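You operate a simulated robot arm through the tools that you are given. There is no shell and no other tool. Be economical: measure what you need, move in short steps, check, and stop when the job is done.

The job below is to be done with a simulated robot arm. You get a single attempt, and the scene is never put back.

Task
Pull the hanger knob, seat the pivot pin in the hanger eye, then push the knob home.
Fine: park the knob on the cap rest meanwhile.
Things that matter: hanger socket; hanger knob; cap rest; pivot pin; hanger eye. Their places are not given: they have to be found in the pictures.

It is judged by the outcome, as a careful person would: the job done as asked, and still so three seconds after it is handed in. It fails if anything else is knocked over, pushed out of place, dropped, spilled or broken. A push-on lid holds only when it is set on centred and level and pressed home; a screw cap is set on level and turned clockwise until tight.

Robot
A 7-joint arm with a two-finger parallel gripper, fixed in place. Base frame: the origin is at the foot of the arm, x ahead of it, y to its left, z up; the work surface is at about z = 806. Units: mm, rad, N and s.
With the tool pointing down near the work surface it reaches from about 240 to 680 mm from the base axis. Its first joint turns from -1.152 to 1.152 rad. Payload 2.4 kg.
The TCP is the grasp point between the finger pads, 30 mm short of the fingertips. In the tool frame z runs along the fingers and y along their closing line. Largest opening 94 mm; finger width 28, thickness 10; the body of the gripper, 50 by 96 mm, starts 55 mm behind the TCP.
Orientation is that of the tool frame in the base frame, as a unit quaternion [w, x, y, z]. With the fingers straight down and closing along the base's y, the tool's x points along the base's -x, its y along +y and its z along -z.

Tools
- The arm moves only by the tool send_rows. Its argument "steps" is a list of rows, each an object (a shift or turn left out is 0, a gripper value left out holds the last) with "delta_pos": the shift along the tool's x, y, z in mm, a list of three; "rot": the turn, a rotation vector about the tool's x, y, z in rad, a list of three; "claw": the finger opening in mm, from 0 to 94. In form: [{"delta_pos": [x, y, z], "rot": [wx, wy, wz], "claw": claw}, ...]. A call has 1 to 20 rows; each row shifts and turns the commanded pose from where the row before left it, along the tool's axes as they then stand. Rows are played at 5 a second. More than 50 mm and 0.15 rad between two rows, or a gripper value outside its range, and nothing of the call is played. A pose out of reach is approached as far as the arm can. The call stops where the force on the tool passes 40 N (or 10 N more than at its start, if that is more) or the arm is blocked; 0.2 s more then pass. Each finger travels about 153 mm/s and halts on what it meets, pressing with about 34 N; the grip force reading is that of the motor and also rises with nothing between the fingers. The clock runs only during rows and for 0.2 s after the last one: add rows that do not move to give the fingers time. It gives the time, the measured TCP pose, the force on the tool (base axes), the opening and the grip force at its end, in the units of the frame above (readings bear some noise).
- Cameras (640 x 400 px; columns grow to the right, rows downward): "scene" is fixed at [37.7, 475.6, 1454.3]; the picture's right is [-0.73, -0.68, 0.00], its down [-0.35, 0.37, -0.86] and it looks along [0.59, -0.63, -0.51] (base axes); focal length 352 px, centre (320, 200). "wrist" rides on the gripper at [-37, 0, -58] in the tool frame; the picture's right is [0.00, -1.00, 0.00], its down [0.97, 0.00, -0.24] and it looks along [0.24, 0.00, 0.97] (tool axes); focal length 218 px, centre (320, 200).
- camera(camera): a new picture of that camera. No time passes.
- point_at(camera, pixels): for up to 12 pixels [column, row] of the newest picture of that camera ("zoom" is the newest enlarged one), the place [x, y, z] in the base frame of the surface seen there, good to about 3 mm, but the place of the scene camera against the robot may be out by one fixed shift of up to 12 mm in any direction. No time passes.
- inspect(camera, box): a new picture of the part [left, top, right, bottom] of that camera's present view, enlarged. No time passes.
- close_job(): hands the job in; it is judged then, once.

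Go step by step. Measure first, check grasps and placings, and put right what went wrong. The budget is 80 turns and 54 pictures, counting those below and the enlarged ones. Unless the task says otherwise, let go and move clear before handing in, and close with one line.

The tools are called after "Call:" as a command line: name --argument value ..., lists and objects as JSON in quotes. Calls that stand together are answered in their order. send_rows: Moves the arm, as the interface text tells. Its arguments: {"type":"object","properties":{"steps":{"type":"array"}},"required":["steps"]} The other tools are called the same way: camera (camera) takes a picture; point_at (camera, pixels) gives the place of the surface under pixels of a picture; inspect (camera, box) takes an enlarged picture of a part of a camera's view; close_job () hands the job in.

At the start:

```text
t: 0.0
tool_pos: [304.7, -142.0, 1129.0]
ee_rot: [0.0, 0.0, 1.0, 0.0]
ft_force: [0.2, 0.7, -0.3]
width: 93.8
gripper_force: 0.0
```

scene: 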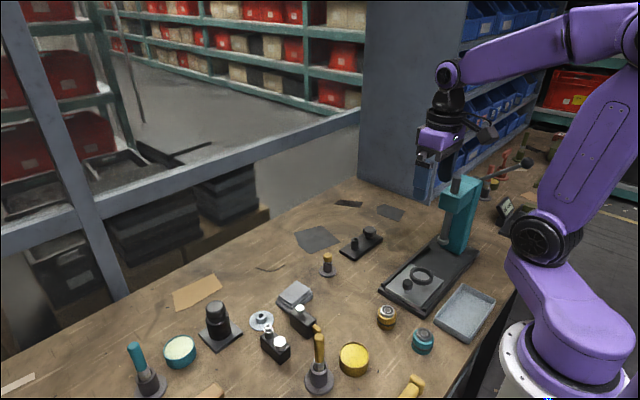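
wrist: 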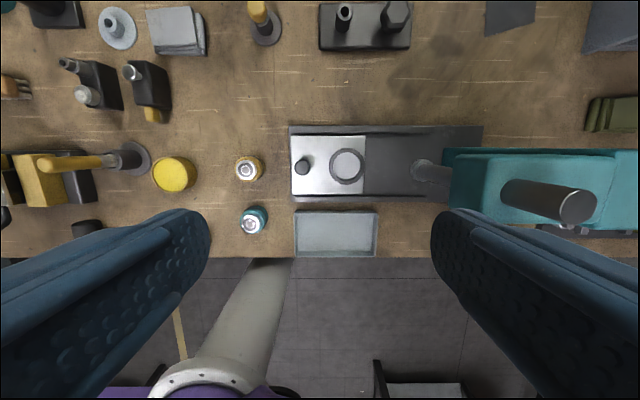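

The pictures show many small items; I can't yet tell which is the hanger socket, knob, rest, pin or eye. I'll enlarge the likely areas.

Call:
inspect --camera "scene" --box '[180, 260, 360, 400]'

Call:
inspect --camera "scene" --box '[310, 190, 510, 360]'

Call:
inspect --camera "wrist" --box '[0, 0, 320, 240]'

```text
2.86 times, centred on (270, 330) of scene
```

zoom: 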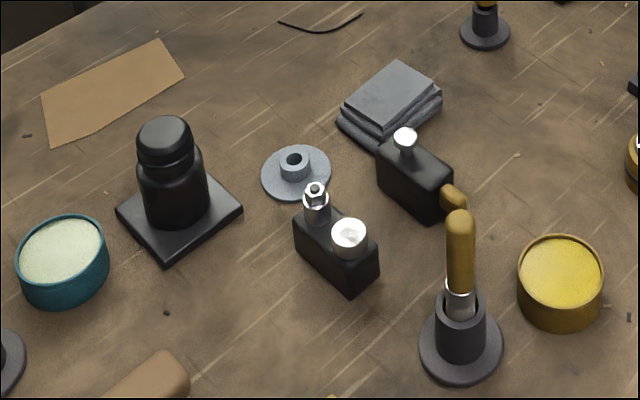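

```text
2.35 times, centred on (410, 275) of scene
```

zoom: 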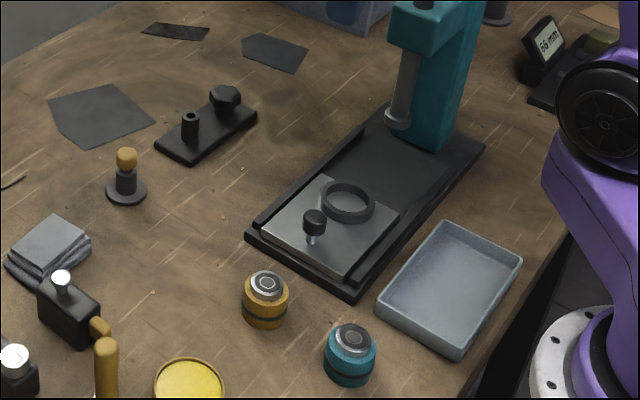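

```text
1.67 times, centred on (160, 120) of wrist
```

zoom: 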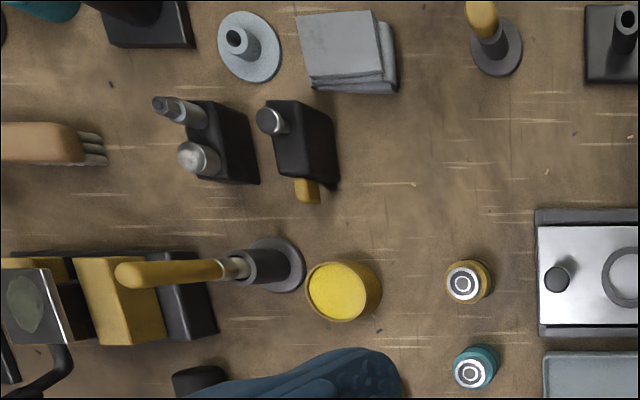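

The candidates are blocks A (275,345) and B (295,318), plate C (360,245), flange D (262,320), the small stand (328,265), and the press table. I'll enlarge each further and measure them.

Call:
inspect --camera "scene" --box '[310, 220, 390, 280]'

Call:
inspect --camera "scene" --box '[245, 300, 325, 365]'

Call:
point_at --camera "wrist" --pixels '[[345, 12], [396, 14], [302, 166], [347, 165], [258, 12], [115, 25], [68, 65], [88, 96], [132, 72], [246, 169], [255, 219], [175, 175]]'

Call:
inspect --camera "scene" --box '[440, 130, 560, 230]'

```text
6.67 times, centred on (350, 250) of scene
```

zoom: 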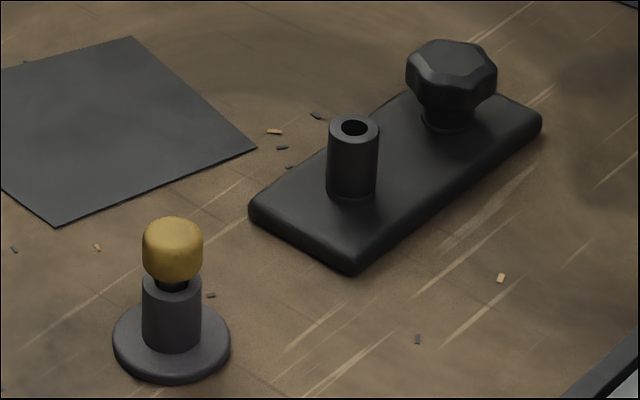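

```text
6.15 times, centred on (285, 332) of scene
```

zoom: 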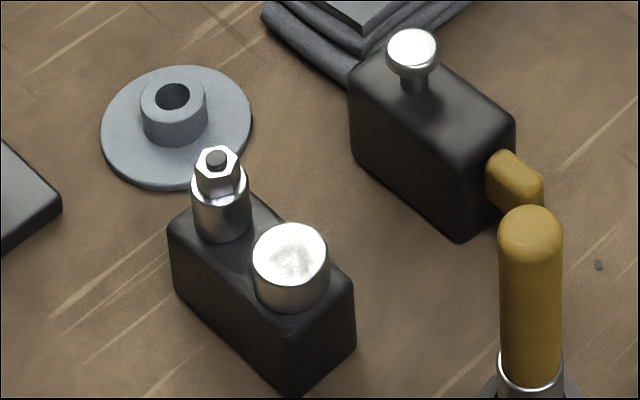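

```text
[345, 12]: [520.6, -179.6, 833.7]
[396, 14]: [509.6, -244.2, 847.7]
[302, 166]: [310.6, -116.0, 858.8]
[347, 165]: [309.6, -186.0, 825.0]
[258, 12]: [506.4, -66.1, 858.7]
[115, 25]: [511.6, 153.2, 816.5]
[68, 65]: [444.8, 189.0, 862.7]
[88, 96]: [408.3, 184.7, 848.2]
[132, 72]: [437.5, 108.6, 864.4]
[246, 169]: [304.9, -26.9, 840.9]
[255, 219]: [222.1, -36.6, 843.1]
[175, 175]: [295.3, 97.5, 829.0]
```

```text
4.00 times, centred on (500, 180) of scene
```

zoom: 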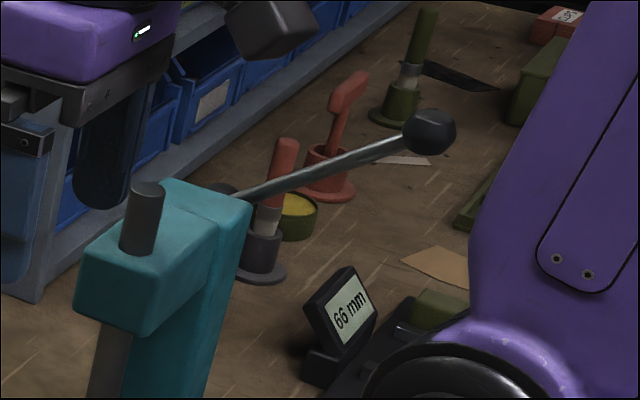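

The plate C at about (520,-180)/(510,-244), with its tube and a stemmed hex knob, looks like the hanger. The yellow-topped pin E at (506,-66) stands next to it, and the grey holed flange D at (512,153) looks like the cap rest. I'll bring the wrist camera closer to check.

Call:
send_rows --steps '[{"delta_pos": [-45, 0, 20]}, {"delta_pos": [-45, 0, 30]}, {"delta_pos": [-45, 0, 30]}, {"delta_pos": [-45, 0, 30]}, {"delta_pos": [-35, 0, 30]}, {}]'

Call:
camera --camera "wrist"

```text
refused: row 2 steps farther than a row can; nothing moved
```

```text
45 pictures are left
```

wrist: 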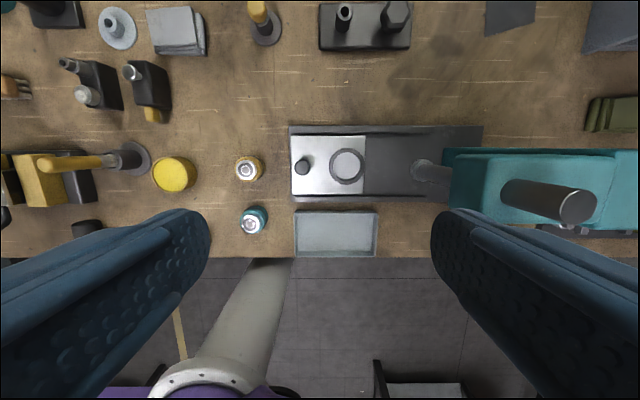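

The move was refused because one row was longer than 50 mm, so nothing moved. I'll resend it with smaller rows.

Call:
send_rows --steps '[{"delta_pos": [-38, 0, 20]}, {"delta_pos": [-38, 0, 25]}, {"delta_pos": [-38, 0, 25]}, {"delta_pos": [-38, 0, 25]}, {"delta_pos": [-38, 0, 25]}, {"delta_pos": [-25, 0, 25]}, {}]'

Call:
camera --camera "wrist"

```text
t: 1.6
tool_pos: [518.9, -143.6, 983.9]
ee_rot: [0.0, 0.0, 1.0, 0.0]
ft_force: [0.7, 0.0, 0.6]
width: 94.3
gripper_force: 0.1
```

```text
44 pictures are left
```

wrist: 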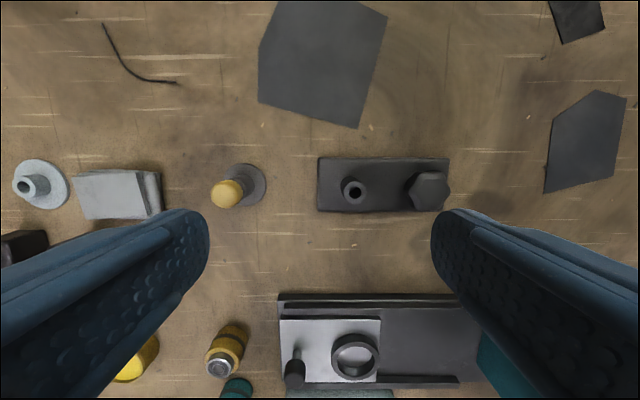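

The tube on C is at (353,190), the hex knob at (432,190), the yellow pin at (226,193) and flange D at (28,186). I'll measure their tops and enlarge the view.

Call:
point_at --camera "wrist" --pixels '[[345, 183], [353, 182], [361, 190], [345, 190], [430, 190], [415, 190], [448, 190], [225, 193], [212, 194], [240, 193], [335, 165], [260, 185]]'

Call:
inspect --camera "wrist" --box '[300, 140, 460, 230]'

Call:
inspect --camera "wrist" --box '[200, 150, 290, 220]'

```text
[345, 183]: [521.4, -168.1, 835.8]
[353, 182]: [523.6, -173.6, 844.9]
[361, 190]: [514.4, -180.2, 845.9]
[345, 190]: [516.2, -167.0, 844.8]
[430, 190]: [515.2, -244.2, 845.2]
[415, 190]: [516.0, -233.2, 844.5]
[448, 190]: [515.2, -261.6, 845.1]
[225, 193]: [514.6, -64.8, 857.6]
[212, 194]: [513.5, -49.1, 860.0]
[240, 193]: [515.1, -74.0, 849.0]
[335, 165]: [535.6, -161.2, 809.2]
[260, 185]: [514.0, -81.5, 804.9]
```

```text
4.00 times, centred on (380, 185) of wrist
```

zoom: 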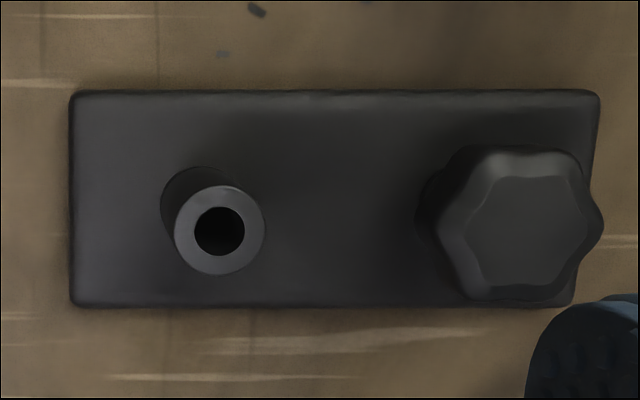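

```text
5.71 times, centred on (245, 185) of wrist
```

zoom: 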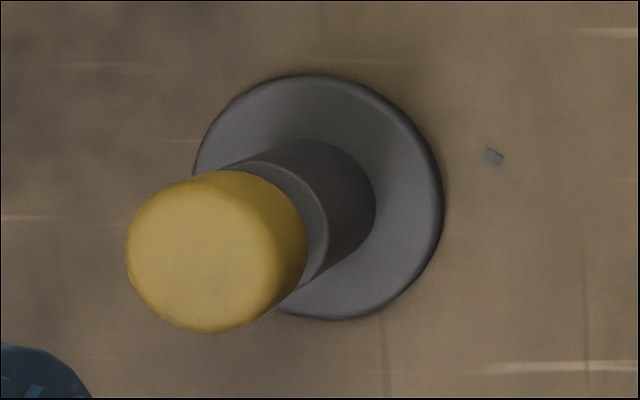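

C shows a tube with a bore next to a hex knob on a collar. Before committing I'll look closely at the flange D and blocks A and B.

Call:
send_rows --steps '[{"delta_pos": [0, 48, 0]}, {"delta_pos": [0, 48, 0]}, {"delta_pos": [5, 48, 0]}, {"delta_pos": [5, 48, 0]}, {"delta_pos": [5, 48, 0]}, {"delta_pos": [5, 48, 0]}, {}]'

Call:
camera --camera "wrist"

Call:
inspect --camera "scene" --box '[190, 290, 250, 350]'

```text
t: 3.2
tool_pos: [496.9, 147.2, 982.1]
ee_rot: [0.0, 0.0, 1.0, 0.0]
ft_force: [0.3, -0.5, -0.4]
width: 93.8
gripper_force: 0.0
```

```text
41 pictures are left
```

wrist: 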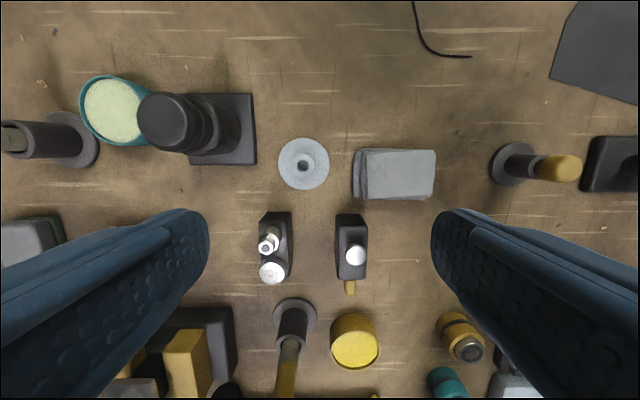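

```text
6.67 times, centred on (220, 320) of scene
```

zoom: 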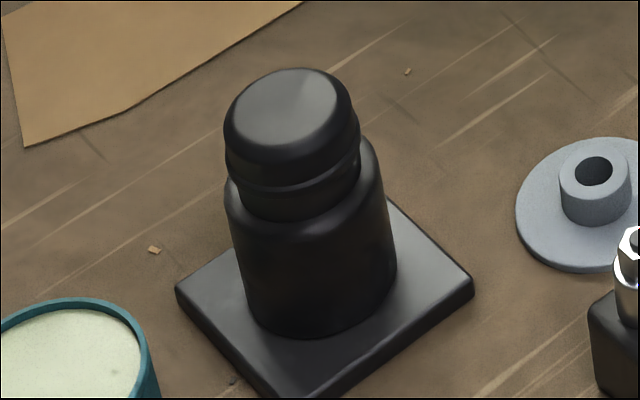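

D is a flange with a short holed boss at (303,163), and the black canister has its own cap. I'll enlarge D, A and B and measure D's boss.

Call:
inspect --camera "wrist" --box '[250, 125, 390, 300]'

Call:
point_at --camera "wrist" --pixels '[[303, 157], [296, 164], [312, 164], [304, 171], [303, 164], [281, 163], [327, 163], [168, 122], [215, 120], [356, 255], [272, 272], [560, 168]]'

```text
2.29 times, centred on (320, 212) of wrist
```

zoom: 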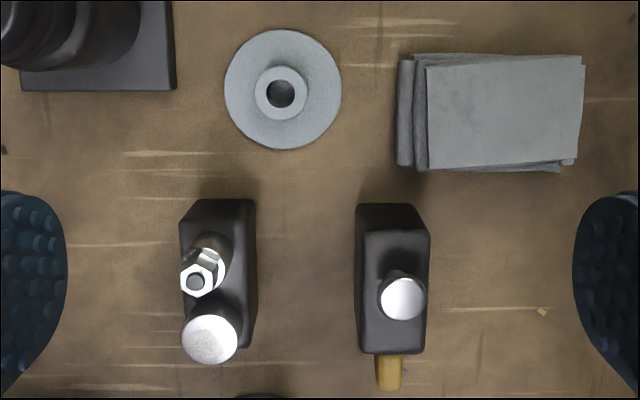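

```text
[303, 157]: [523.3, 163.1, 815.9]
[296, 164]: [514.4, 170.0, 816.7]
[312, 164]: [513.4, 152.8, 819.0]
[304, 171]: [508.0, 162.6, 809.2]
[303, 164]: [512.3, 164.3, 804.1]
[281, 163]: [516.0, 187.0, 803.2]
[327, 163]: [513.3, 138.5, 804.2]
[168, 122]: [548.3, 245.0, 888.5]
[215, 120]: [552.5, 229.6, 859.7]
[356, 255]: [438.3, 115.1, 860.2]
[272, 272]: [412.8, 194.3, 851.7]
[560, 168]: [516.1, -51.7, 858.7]
```

D is a flange with a 10 mm hole, centred at about (514.5,164.5). The hex knob is centred at about (514,-246) with its top at z 845, and the tube at (514,-175.6). The knob's flats face ±x, so I'll move above it and turn the tool 90° to grip across them.

Call:
send_rows --steps '[{"delta_pos": [-2, -44, 0]}, {"delta_pos": [-2, -44, 0]}, {"delta_pos": [-2, -44, 0]}, {"delta_pos": [-2, -44, 0]}, {"delta_pos": [-2, -44, 0]}, {"delta_pos": [-2, -44, 0]}, {"delta_pos": [-2, -44, 0]}, {"delta_pos": [-2, -44, 0]}, {"delta_pos": [-1, -41, 0]}, {}]'

Call:
send_rows --steps '[{"rot": [0, 0, 0.1428]}, {"rot": [0, 0, 0.1428]}, {"rot": [0, 0, 0.1428]}, {"rot": [0, 0, 0.1428]}, {"rot": [0, 0, 0.1428]}, {"rot": [0, 0, 0.1428]}, {"rot": [0, 0, 0.1428]}, {"rot": [0, 0, 0.1428]}, {"rot": [0, 0, 0.1428]}, {"rot": [0, 0, 0.1428]}, {"rot": [0, 0, 0.1428]}, {}]'

Call:
camera --camera "wrist"

```text
t: 5.4
tool_pos: [516.4, -249.0, 986.3]
ee_rot: [0.001, 0.0, 1.0, 0.0]
ft_force: [1.0, -0.7, -0.2]
width: 94.2
gripper_force: 0.1
```

```text
t: 8.0
tool_pos: [517.1, -247.3, 983.9]
ee_rot: [0.0, 0.708, 0.707, 0.0]
ft_force: [0.9, -0.3, 0.4]
width: 94.3
gripper_force: 0.0
```

```text
38 pictures are left
```

wrist: 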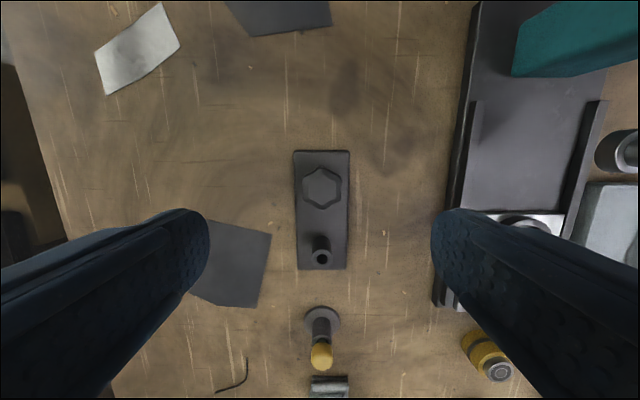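

The tool is turned and the knob at (322,186) sits under it. I'll zoom in to see which way its flats face and where its centre is.

Call:
inspect --camera "wrist" --box '[270, 140, 370, 280]'

```text
2.86 times, centred on (320, 210) of wrist
```

zoom: 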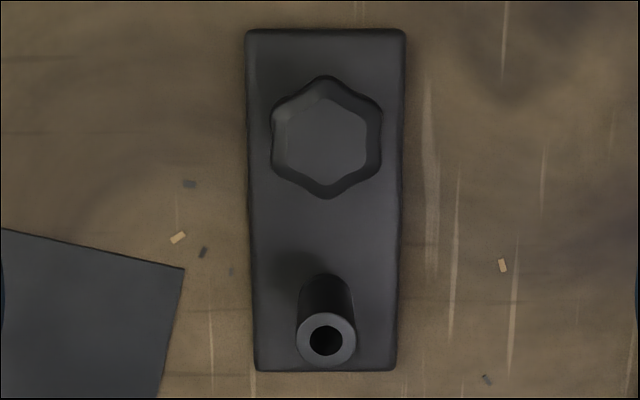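

The flats face left and right, as hoped. The knob centre works out at (514.9,-245) and the bore at (514.8,-174.8). I need the height of the plate top for finger clearance.

Call:
point_at --camera "wrist" --pixels '[[321, 160], [321, 220], [300, 240], [341, 240], [322, 190], [321, 248], [304, 192], [340, 192], [322, 172], [320, 209], [322, 345], [319, 310]]'

Call:
inspect --camera "scene" --box '[340, 222, 390, 258]'

```text
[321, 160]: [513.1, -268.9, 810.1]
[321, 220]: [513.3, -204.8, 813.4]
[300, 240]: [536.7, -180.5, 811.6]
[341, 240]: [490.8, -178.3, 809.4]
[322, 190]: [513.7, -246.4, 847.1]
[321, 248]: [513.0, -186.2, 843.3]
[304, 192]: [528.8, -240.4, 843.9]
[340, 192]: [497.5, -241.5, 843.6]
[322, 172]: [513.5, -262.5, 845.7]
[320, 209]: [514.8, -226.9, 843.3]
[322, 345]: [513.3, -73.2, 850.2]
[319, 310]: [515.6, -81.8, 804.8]
```

```text
11.11 times, centred on (365, 240) of scene
```

zoom: 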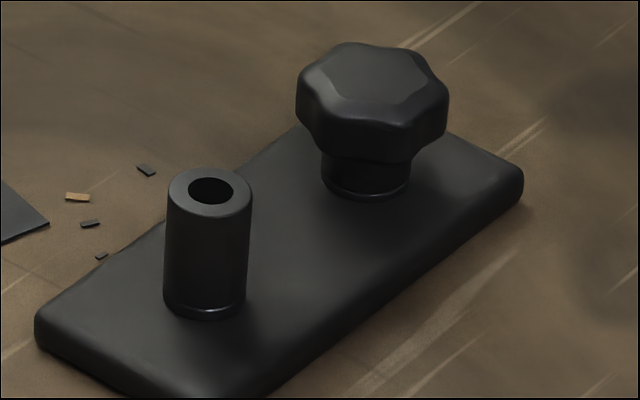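

The plate top is at z≈812, with the knob from about 827 to 846. I'll descend to TCP z 848 with the fingers open to 70, aligned at (515,-245), and then close.

Call:
send_rows --steps '[{"delta_pos": [2, -1.8, 40], "claw": 70}, {"delta_pos": [0, 0, 40]}, {"delta_pos": [0, 0, 30]}, {"delta_pos": [0, 0, 15]}, {"delta_pos": [0, 0, 11]}, {}, {}]'

Call:
inspect --camera "scene" --box '[320, 200, 400, 270]'

```text
t: 9.6
tool_pos: [515.1, -246.0, 846.2]
ee_rot: [0.0, 0.707, 0.707, 0.0]
ft_force: [0.0, 0.2, 0.2]
width: 69.8
gripper_force: 0.2
```

```text
5.71 times, centred on (360, 235) of scene
```

zoom: 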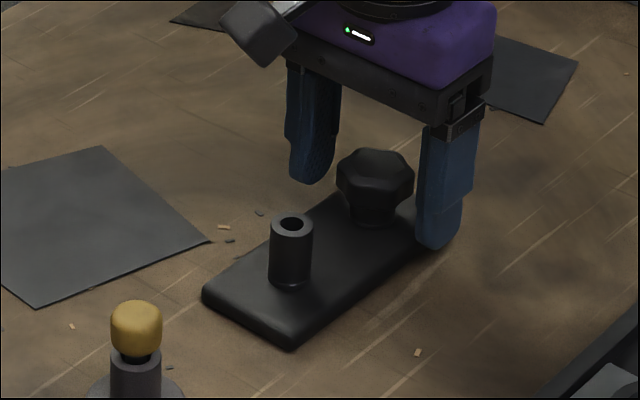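

The fingers are straddling the knob with clearance on both sides. Closing now.

Call:
send_rows --steps '[{"claw": 45}, {"claw": 20}, {"claw": 20}, {}]'

```text
t: 10.6
tool_pos: [513.6, -245.0, 847.0]
ee_rot: [0.0, 0.708, 0.707, 0.0]
ft_force: [-1.8, 0.5, -0.4]
width: 37.5
gripper_force: 33.7
```

The knob is gripped at 37.5 mm. I'll pull straight up gently.

Call:
send_rows --steps '[{"delta_pos": [0, 0, -3]}, {"delta_pos": [0, 0, -4]}, {"delta_pos": [0, 0, -5]}, {"delta_pos": [0, 0, -8]}, {}]'

Call:
inspect --camera "scene" --box '[320, 200, 400, 270]'

```text
t: 11.8
tool_pos: [514.1, -244.2, 866.9]
ee_rot: [0.001, 0.707, 0.707, 0.0]
ft_force: [0.0, -0.3, -0.3]
width: 37.6
gripper_force: 33.7
```

```text
5.71 times, centred on (360, 235) of scene
```

zoom: 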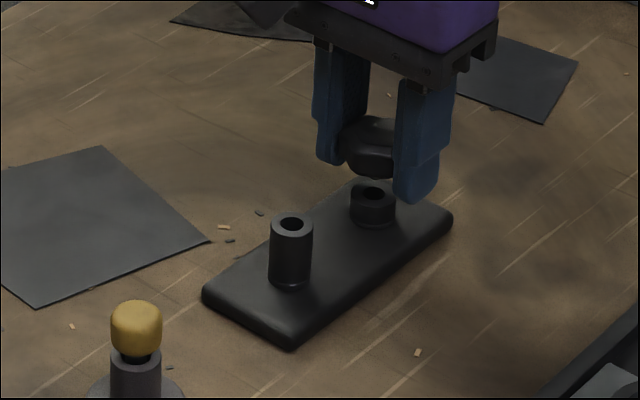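

The knob is off and a socket with a bore now shows on the plate, so C is the hanger. I'll lift further and look for the spigot.

Call:
send_rows --steps '[{"delta_pos": [0, 0, -30]}, {"delta_pos": [0, 0, -40]}, {"delta_pos": [0, 0, -40]}, {}]'

Call:
inspect --camera "scene" --box '[320, 150, 420, 260]'

Call:
inspect --camera "wrist" --box '[240, 130, 400, 230]'

```text
t: 12.8
tool_pos: [516.0, -245.0, 977.9]
ee_rot: [0.0, 0.707, 0.707, 0.0]
ft_force: [0.8, -0.1, -0.6]
width: 37.8
gripper_force: 33.9
```

```text
3.64 times, centred on (370, 205) of scene
```

zoom: 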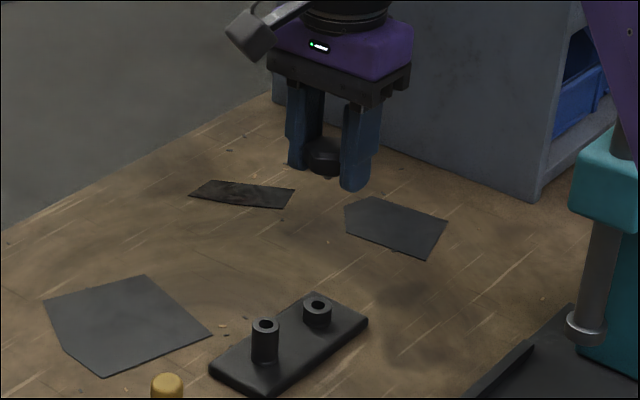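

```text
4.00 times, centred on (320, 180) of wrist
```

zoom: 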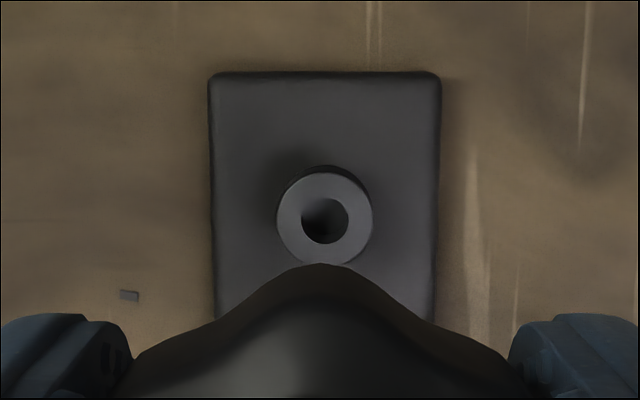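

The socket bore at zoom (325,220) works out to (513.7,-245), so the knob hangs directly above its home. I'll measure the rim height, then travel to above the cap rest at the same height.

Call:
point_at --camera "zoom" --pixels '[[325, 185], [290, 220], [360, 220], [240, 120], [300, 240], [350, 240]]'

Call:
send_rows --steps '[{"delta_pos": [41, 0, 0]}, {"delta_pos": [41, 0, 0]}, {"delta_pos": [41, 0, 0]}, {"delta_pos": [41, 0, 0]}, {"delta_pos": [41, 0, 0]}, {"delta_pos": [41, 0, 0]}, {"delta_pos": [41, 0, 0]}, {"delta_pos": [41, 0, 0]}, {"delta_pos": [41, 0, 0]}, {"delta_pos": [40, 0, 0]}, {}, {}]'

Call:
inspect --camera "wrist" --box '[240, 130, 400, 230]'

Call:
inspect --camera "scene" --box '[200, 220, 320, 340]'

```text
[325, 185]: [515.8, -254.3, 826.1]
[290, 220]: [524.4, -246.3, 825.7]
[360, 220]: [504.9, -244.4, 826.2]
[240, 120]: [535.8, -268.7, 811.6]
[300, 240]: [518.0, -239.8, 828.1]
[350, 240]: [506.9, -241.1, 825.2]
```

```text
t: 15.4
tool_pos: [515.6, 161.4, 976.0]
ee_rot: [-0.001, 0.706, 0.708, 0.0]
ft_force: [0.5, -0.4, 0.0]
width: 37.5
gripper_force: 33.8
```

```text
4.00 times, centred on (320, 180) of wrist
```

zoom: 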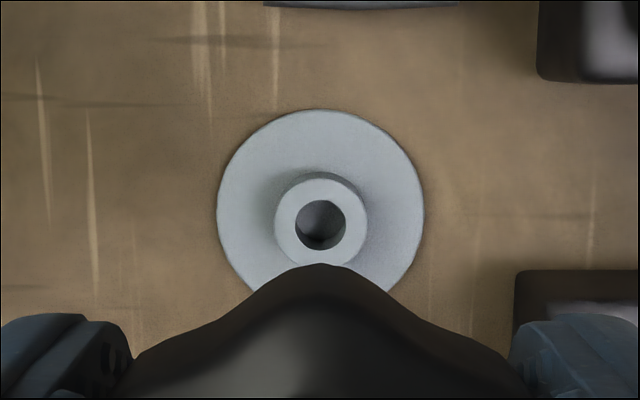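

```text
3.33 times, centred on (260, 280) of scene
```

zoom: 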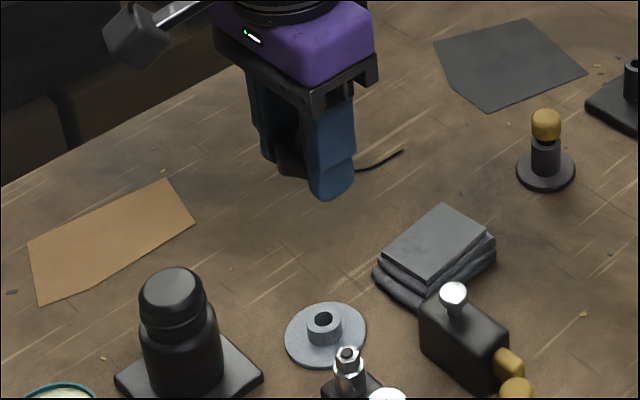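

The cap rest bore at zoom (320.5,224) is centred in x and about 2.3 mm ahead in y. I'll measure its heights before descending.

Call:
inspect --camera "wrist" --box '[240, 130, 400, 230]'

Call:
point_at --camera "zoom" --pixels '[[320, 187], [284, 224], [357, 224], [320, 140], [240, 200], [400, 200], [390, 240], [250, 245], [100, 150], [320, 240]]'

```text
4.00 times, centred on (320, 180) of wrist
```

zoom: 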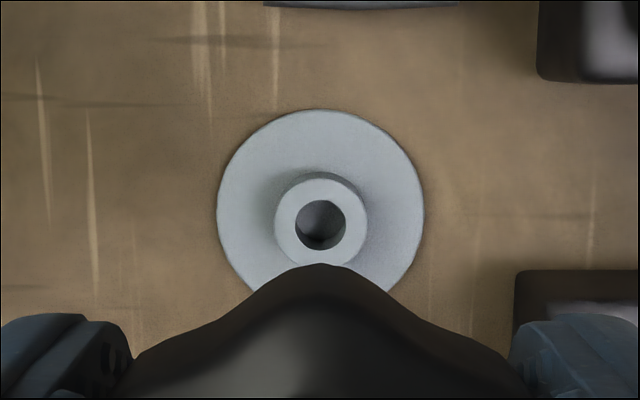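

```text
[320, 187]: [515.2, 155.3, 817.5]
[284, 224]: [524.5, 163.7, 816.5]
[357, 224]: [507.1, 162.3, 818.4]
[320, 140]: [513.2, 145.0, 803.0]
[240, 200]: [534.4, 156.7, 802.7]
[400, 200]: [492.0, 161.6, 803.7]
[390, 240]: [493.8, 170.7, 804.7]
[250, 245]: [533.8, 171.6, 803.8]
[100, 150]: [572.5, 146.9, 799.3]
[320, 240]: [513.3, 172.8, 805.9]
```

The rest's boss top is about 14 mm above its flange. The pose may still be settling, so I'll wait a moment while shifting 2 mm and then re-check alignment.

Call:
send_rows --steps '[{"delta_pos": [2, 0, 20]}, {"delta_pos": [0, 0, 30]}, {"delta_pos": [0, 0, 30]}, {}, {}]'

Call:
inspect --camera "wrist" --box '[240, 130, 400, 230]'

Call:
inspect --camera "scene" --box '[220, 280, 300, 340]'

```text
t: 16.6
tool_pos: [515.6, 164.5, 896.5]
ee_rot: [0.001, 0.708, 0.707, 0.0]
ft_force: [0.1, 0.2, 0.7]
width: 37.4
gripper_force: 34.5
```

```text
4.00 times, centred on (320, 180) of wrist
```

zoom: 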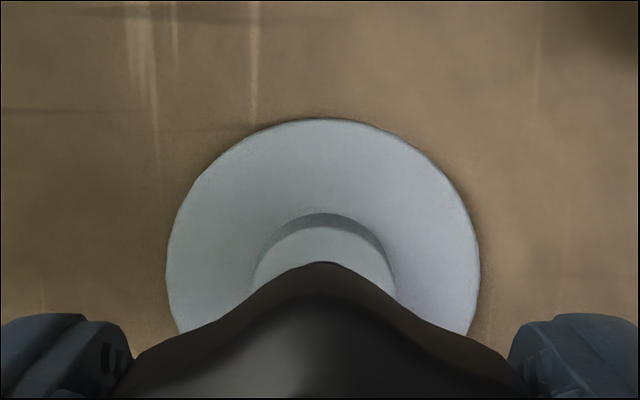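

```text
6.67 times, centred on (260, 310) of scene
```

zoom: 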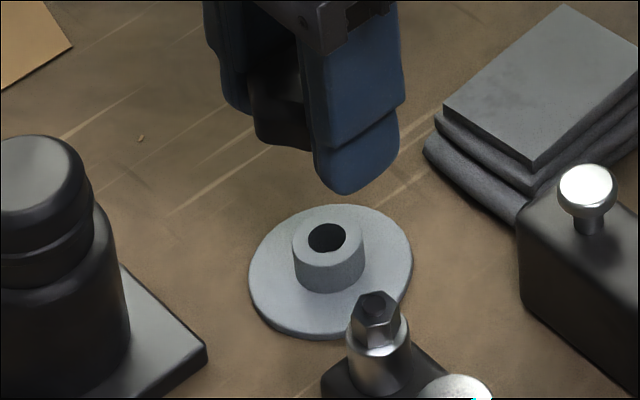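

The alignment estimates agree to within about 0.7 mm, with the rest centred near y 165.4. I'll trim by 0.6 mm and lower slowly, watching the force.

Call:
send_rows --steps '[{"delta_pos": [-0.6, -0.3, 20]}, {"delta_pos": [0, 0, 16]}, {"delta_pos": [0, 0, 3]}, {"delta_pos": [0, 0, 3]}, {"delta_pos": [0, 0, 3]}, {}]'

Call:
inspect --camera "scene" --box '[220, 280, 300, 340]'

```text
t: 18.0
tool_pos: [515.2, 165.4, 852.1]
ee_rot: [0.0, 0.707, 0.707, 0.0]
ft_force: [-0.1, 0.5, -0.6]
width: 37.3
gripper_force: 33.6
```

```text
6.67 times, centred on (260, 310) of scene
```

zoom: 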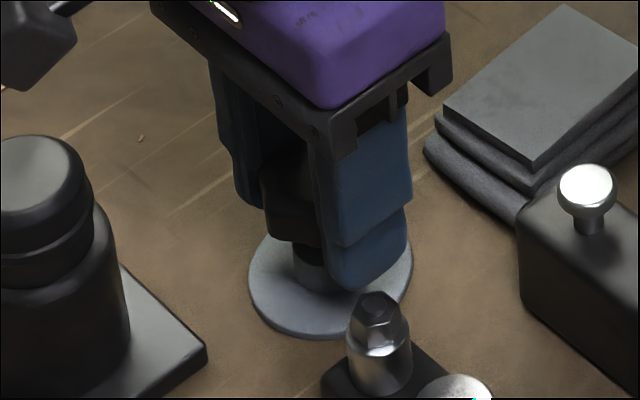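

There is no contact force at 852 yet. I'll keep lowering in small steps.

Call:
send_rows --steps '[{"delta_pos": [0, 0, 2]}, {"delta_pos": [0, 0, 2]}, {"delta_pos": [0, 0, 1.5]}, {"delta_pos": [0, 0, 1.5]}, {}]'

Call:
inspect --camera "scene" --box '[235, 290, 285, 330]'

```text
t: 19.2
tool_pos: [515.6, 165.6, 846.0]
ee_rot: [-0.001, 0.707, 0.707, 0.0]
ft_force: [0.4, -0.9, -0.6]
width: 37.7
gripper_force: 34.0
```

```text
10.00 times, centred on (260, 310) of scene
```

zoom: 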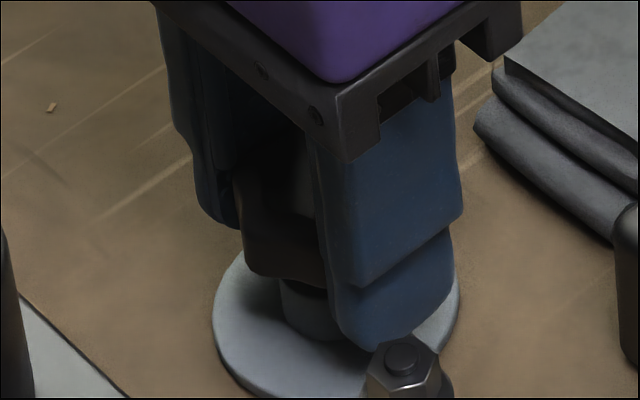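

The knob is just above the boss with its spigot inside and still no force. I'll lower a few more millimetres and watch for contact.

Call:
send_rows --steps '[{"delta_pos": [0, 0, 1]}, {"delta_pos": [0, 0, 1]}, {"delta_pos": [0, 0, 1]}, {}]'

Call:
inspect --camera "scene" --box '[235, 290, 285, 330]'

```text
t: 20.2
tool_pos: [515.6, 164.9, 842.1]
ee_rot: [0.0, 0.707, 0.707, 0.0]
ft_force: [-0.3, -0.1, -0.5]
width: 37.6
gripper_force: 33.8
```

```text
10.00 times, centred on (260, 310) of scene
```

zoom: 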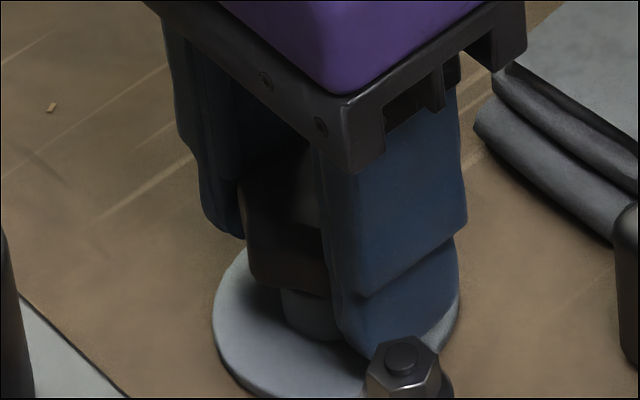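

The knob is essentially down on the boss. I'll open the fingers to release it, keeping them straight.

Call:
send_rows --steps '[{"claw": 42}, {"claw": 56}, {}, {}]'

Call:
inspect --camera "scene" --box '[235, 290, 285, 330]'

```text
t: 21.2
tool_pos: [514.9, 165.5, 843.3]
ee_rot: [0.0, 0.707, 0.707, 0.001]
ft_force: [-0.2, 1.1, 0.4]
width: 55.9
gripper_force: 0.0
```

```text
10.00 times, centred on (260, 310) of scene
```

zoom: 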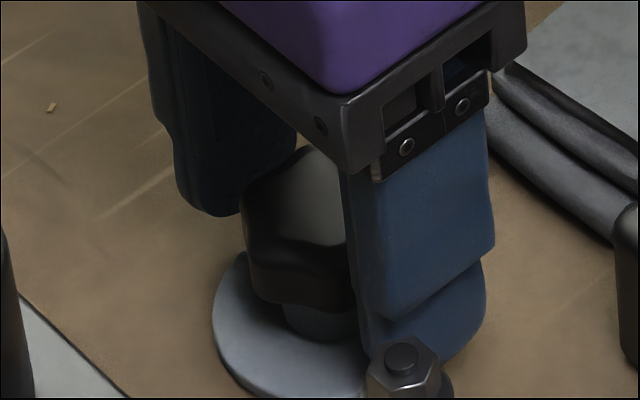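

The knob has settled onto the rest. I'll rise straight up and check that it stands level.

Call:
send_rows --steps '[{"delta_pos": [0, 0, -15]}, {"delta_pos": [0, 0, -30]}, {"delta_pos": [0, 0, -45]}, {"delta_pos": [0, 0, -45]}, {}]'

Call:
inspect --camera "scene" --box '[235, 290, 285, 330]'

Call:
inspect --camera "wrist" --box '[240, 130, 400, 230]'

```text
t: 22.4
tool_pos: [515.5, 165.9, 978.1]
ee_rot: [0.0, 0.707, 0.707, 0.001]
ft_force: [0.9, 0.1, -0.7]
width: 55.9
gripper_force: 0.0
```

```text
10.00 times, centred on (260, 310) of scene
```

zoom: 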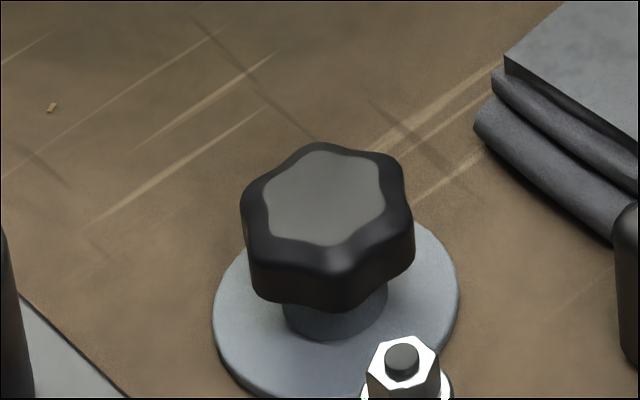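

```text
4.00 times, centred on (320, 180) of wrist
```

zoom: 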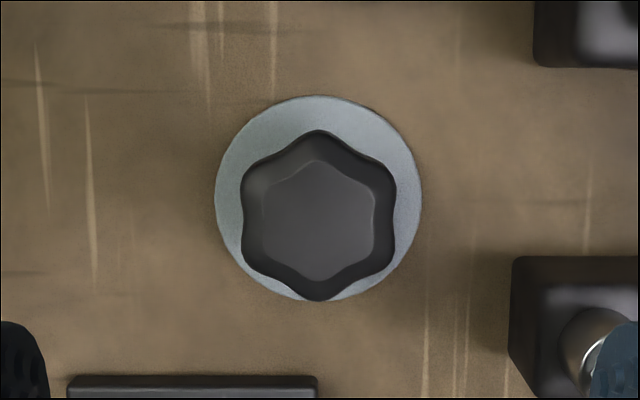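

The knob is parked level and centred. Next I'll move above the yellow-headed pin at about (516,-62) and look straight down at it.

Call:
send_rows --steps '[{"delta_pos": [-45, 0, 0], "claw": 60}, {"delta_pos": [-45, 0, 0]}, {"delta_pos": [-45, 0, 0]}, {"delta_pos": [-45, 0, 0]}, {"delta_pos": [-47.4, 0, 0]}, {}, {}]'

Call:
inspect --camera "wrist" --box '[240, 130, 400, 230]'

Call:
point_at --camera "zoom" --pixels '[[320, 160], [320, 190], [320, 130], [260, 200], [380, 200], [320, 220], [100, 50]]'

```text
t: 24.0
tool_pos: [515.9, -62.1, 977.6]
ee_rot: [0.0, 0.707, 0.707, -0.001]
ft_force: [0.2, -0.6, 0.1]
width: 60.2
gripper_force: 0.0
```

```text
4.00 times, centred on (320, 180) of wrist
```

zoom: 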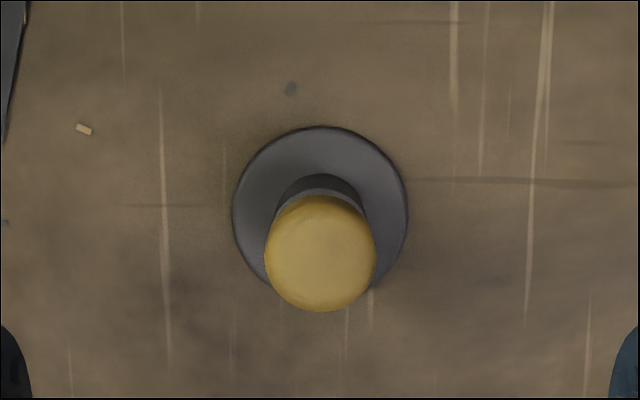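

```text
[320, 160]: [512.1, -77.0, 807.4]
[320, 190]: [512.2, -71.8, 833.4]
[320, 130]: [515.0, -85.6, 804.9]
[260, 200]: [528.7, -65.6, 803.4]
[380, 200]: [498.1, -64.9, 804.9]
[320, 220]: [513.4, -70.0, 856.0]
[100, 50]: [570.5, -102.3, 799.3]
```

The pin head at zoom (320,254) is centred in x, with its axis at y≈-60.3. The head is about 24 mm wide with its top at z≈860. I'll descend to TCP 853 and grip it.

Call:
send_rows --steps '[{"delta_pos": [1.7, 0, 45]}, {"delta_pos": [0, 0, 45]}, {"delta_pos": [0, 0, 25]}, {"delta_pos": [0, 0, 10]}, {}, {}]'

Call:
inspect --camera "scene" --box '[295, 230, 365, 280]'

Call:
send_rows --steps '[{"claw": 35}, {"claw": 15}, {"claw": 10}, {}]'

Call:
inspect --camera "scene" --box '[295, 230, 365, 280]'

```text
t: 25.4
tool_pos: [512.9, -59.0, 853.6]
ee_rot: [0.0, 0.707, 0.708, 0.0]
ft_force: [1.1, -0.1, -0.4]
width: 59.9
gripper_force: 0.1
```

```text
8.00 times, centred on (330, 255) of scene
```

zoom: 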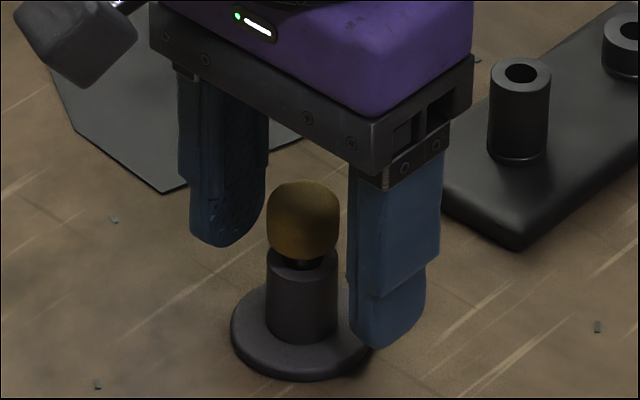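

```text
t: 26.4
tool_pos: [514.8, -59.3, 853.7]
ee_rot: [0.002, 0.707, 0.707, 0.0]
ft_force: [13.6, -0.8, -12.5]
width: 24.0
gripper_force: 44.9
```

```text
8.00 times, centred on (330, 255) of scene
```

zoom: 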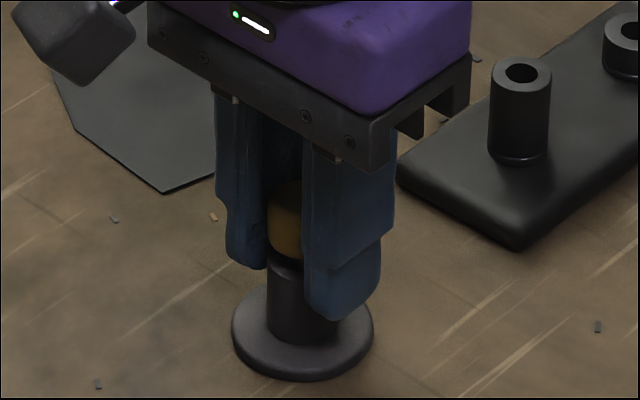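

The pin is gripped at 24 mm, but there is a 13.6 N side force along +x, so the pin is slightly further +x. I'll ease 1 mm that way and re-read.

Call:
send_rows --steps '[{"delta_pos": [0, 0.8, 0]}, {}]'

```text
t: 27.0
tool_pos: [515.4, -60.0, 854.0]
ee_rot: [0.0, 0.707, 0.707, 0.0]
ft_force: [6.8, 0.6, 3.6]
width: 23.7
gripper_force: 45.1
```

The side force halved. I'll ease a little more and then lift straight up.

Call:
send_rows --steps '[{"delta_pos": [0, 0.6, 0]}, {}, {"delta_pos": [0, 0, -4]}, {"delta_pos": [0, 0, -6]}, {"delta_pos": [0, 0, -10]}, {}]'

Call:
inspect --camera "scene" --box '[295, 220, 365, 280]'

```text
t: 27.9
tool_pos: [514.9, -59.2, 853.4]
ee_rot: [-0.001, 0.707, 0.707, -0.001]
ft_force: [3.7, -0.5, -10.4]
width: 24.1
gripper_force: 44.8
stopped in row 4: the force on the tool passed its limit (the readings are from after the stop); the commanded pose is now the measured one
```

```text
6.67 times, centred on (330, 250) of scene
```

zoom: 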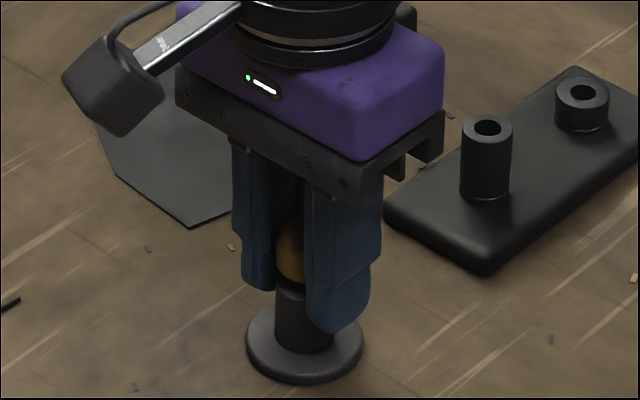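

Lifting was blocked: the fingertips reach down alongside the stand's sleeve, which is nearly as wide as the head, so I'm probably gripping the stand too. I'll release, rise so the tips clear the sleeve top, and check its height.

Call:
send_rows --steps '[{"claw": 45}, {"claw": 50}, {"delta_pos": [0, 0, -20]}, {"delta_pos": [0, 0, -40]}, {"delta_pos": [0, 0, -40]}, {}]'

Call:
inspect --camera "scene" --box '[310, 245, 346, 280]'

Call:
point_at --camera "zoom" --pixels '[[320, 80], [320, 150], [320, 175], [320, 190], [320, 200], [320, 215], [320, 280], [320, 320], [480, 300], [600, 380]]'

Call:
inspect --camera "wrist" --box '[240, 130, 400, 230]'

```text
t: 29.3
tool_pos: [514.4, -61.3, 955.0]
ee_rot: [-0.001, 0.707, 0.707, -0.001]
ft_force: [1.3, 0.1, 0.7]
width: 50.1
gripper_force: 0.0
```

```text
11.43 times, centred on (328, 262) of scene
```

zoom: 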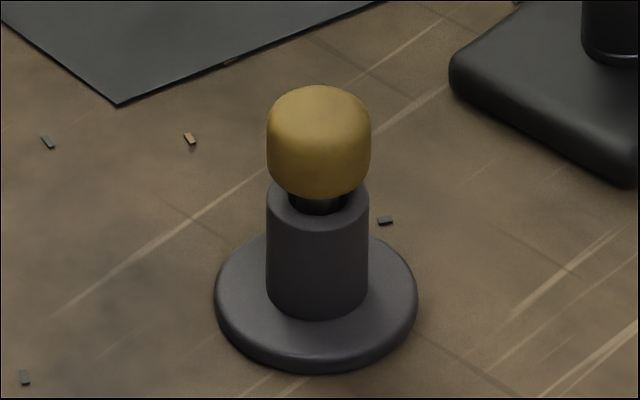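

```text
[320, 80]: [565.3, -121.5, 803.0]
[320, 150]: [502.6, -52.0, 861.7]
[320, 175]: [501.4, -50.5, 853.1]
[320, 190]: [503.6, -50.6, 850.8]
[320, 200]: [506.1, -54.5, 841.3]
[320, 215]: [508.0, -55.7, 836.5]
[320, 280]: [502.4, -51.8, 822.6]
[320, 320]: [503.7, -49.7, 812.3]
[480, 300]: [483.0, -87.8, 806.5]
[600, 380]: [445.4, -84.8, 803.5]
```

```text
4.00 times, centred on (320, 180) of wrist
```

zoom: 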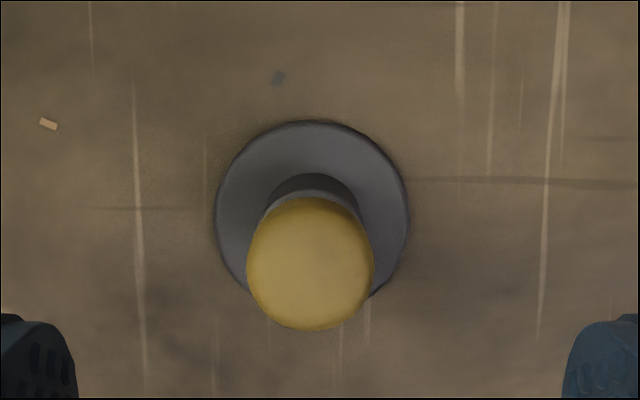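

The sleeve is as wide as the head, which confirms I had the stand as well. The pin is about 1.7 mm +x and 1 mm -y of the TCP. I'll re-grip with the tips just above the sleeve top, at TCP z 869.

Call:
send_rows --steps '[{"delta_pos": [-1, 1.7, 40]}, {"delta_pos": [0, 0, 30]}, {"delta_pos": [0, 0, 14]}, {}, {"claw": 35}, {"claw": 15}, {"claw": 10}, {}]'

Call:
inspect --camera "scene" --box '[295, 225, 365, 280]'

```text
t: 31.1
tool_pos: [515.7, -60.8, 869.8]
ee_rot: [-0.002, 0.707, 0.707, -0.001]
ft_force: [0.2, -1.0, 0.5]
width: 21.4
gripper_force: 34.2
```

```text
7.27 times, centred on (330, 252) of scene
```

zoom: 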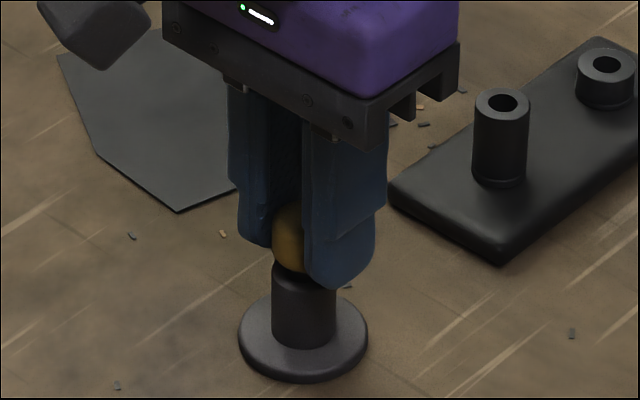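

The head is gripped cleanly at 21.4 mm with no side force. Lifting gently.

Call:
send_rows --steps '[{"delta_pos": [0, 0, -4]}, {"delta_pos": [0, 0, -8]}, {"delta_pos": [0, 0, -15]}, {"delta_pos": [0, 0, -30]}, {"delta_pos": [0, 0, -30]}, {}]'

Call:
inspect --camera "scene" --box '[295, 190, 375, 280]'

Call:
inspect --camera "wrist" --box '[240, 130, 400, 230]'

```text
t: 32.5
tool_pos: [516.1, -62.1, 956.0]
ee_rot: [-0.002, 0.707, 0.707, -0.002]
ft_force: [0.6, 0.3, -0.5]
width: 21.4
gripper_force: 34.0
```

```text
4.44 times, centred on (335, 235) of scene
```

zoom: 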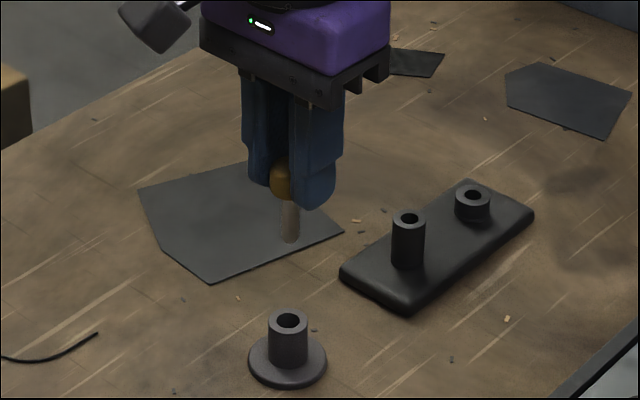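

```text
4.00 times, centred on (320, 180) of wrist
```

zoom: 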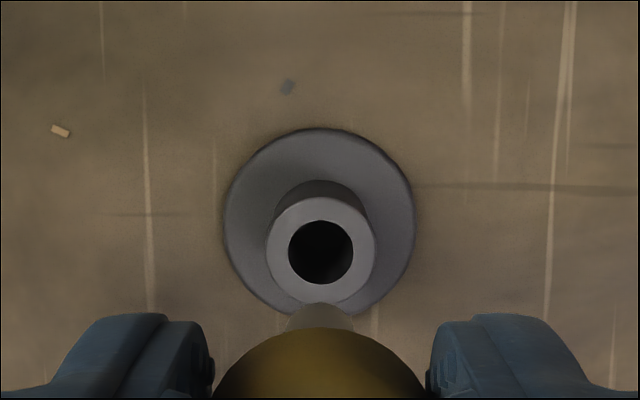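

The pin is out: a steel shaft of roughly 28 mm, hanging vertical, and the stand stayed put. The stand bore at zoom (320,251) gives me the pin axis relative to the camera, 38 mm ahead of it. Now over to the hanger eye.

Call:
send_rows --steps '[{"delta_pos": [-40, 0, 0]}, {"delta_pos": [-40, 0, 0]}, {"delta_pos": [-34.5, 0, 0]}, {}, {}]'

Call:
inspect --camera "wrist" --box '[240, 130, 400, 230]'

Call:
inspect --camera "scene" --box '[325, 190, 395, 270]'

```text
t: 33.7
tool_pos: [515.7, -177.3, 956.6]
ee_rot: [-0.001, 0.707, 0.707, -0.001]
ft_force: [1.2, -0.9, 0.6]
width: 21.9
gripper_force: 33.6
```

```text
4.00 times, centred on (320, 180) of wrist
```

zoom: 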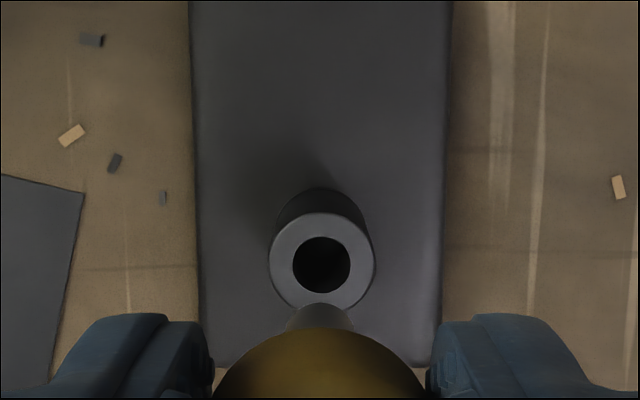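

```text
5.00 times, centred on (360, 230) of scene
```

zoom: 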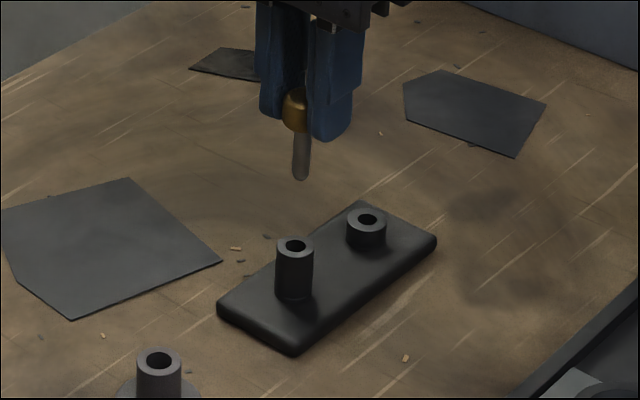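

The eye bore at zoom (321,264) is within about 0.5 mm of the pin axis. I'll trim 0.4 mm and lower, slowly once the tip is near the rim.

Call:
send_rows --steps '[{"delta_pos": [0.4, 0, 20]}, {"delta_pos": [0, 0, 20]}, {"delta_pos": [0, 0, 8]}, {"delta_pos": [0, 0, 3]}, {"delta_pos": [0, 0, 3]}, {"delta_pos": [0, 0, 3]}, {}]'

Call:
inspect --camera "scene" --box '[325, 200, 395, 270]'

```text
t: 35.3
tool_pos: [515.4, -174.2, 898.9]
ee_rot: [-0.002, 0.707, 0.708, -0.001]
ft_force: [-0.2, -0.8, -1.0]
width: 21.5
gripper_force: 33.8
```

```text
5.71 times, centred on (360, 235) of scene
```

zoom: 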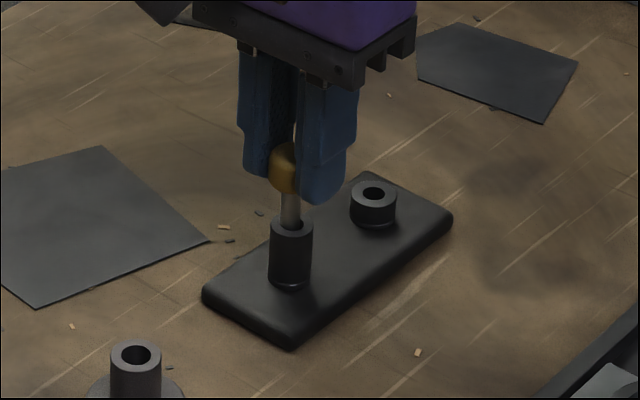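

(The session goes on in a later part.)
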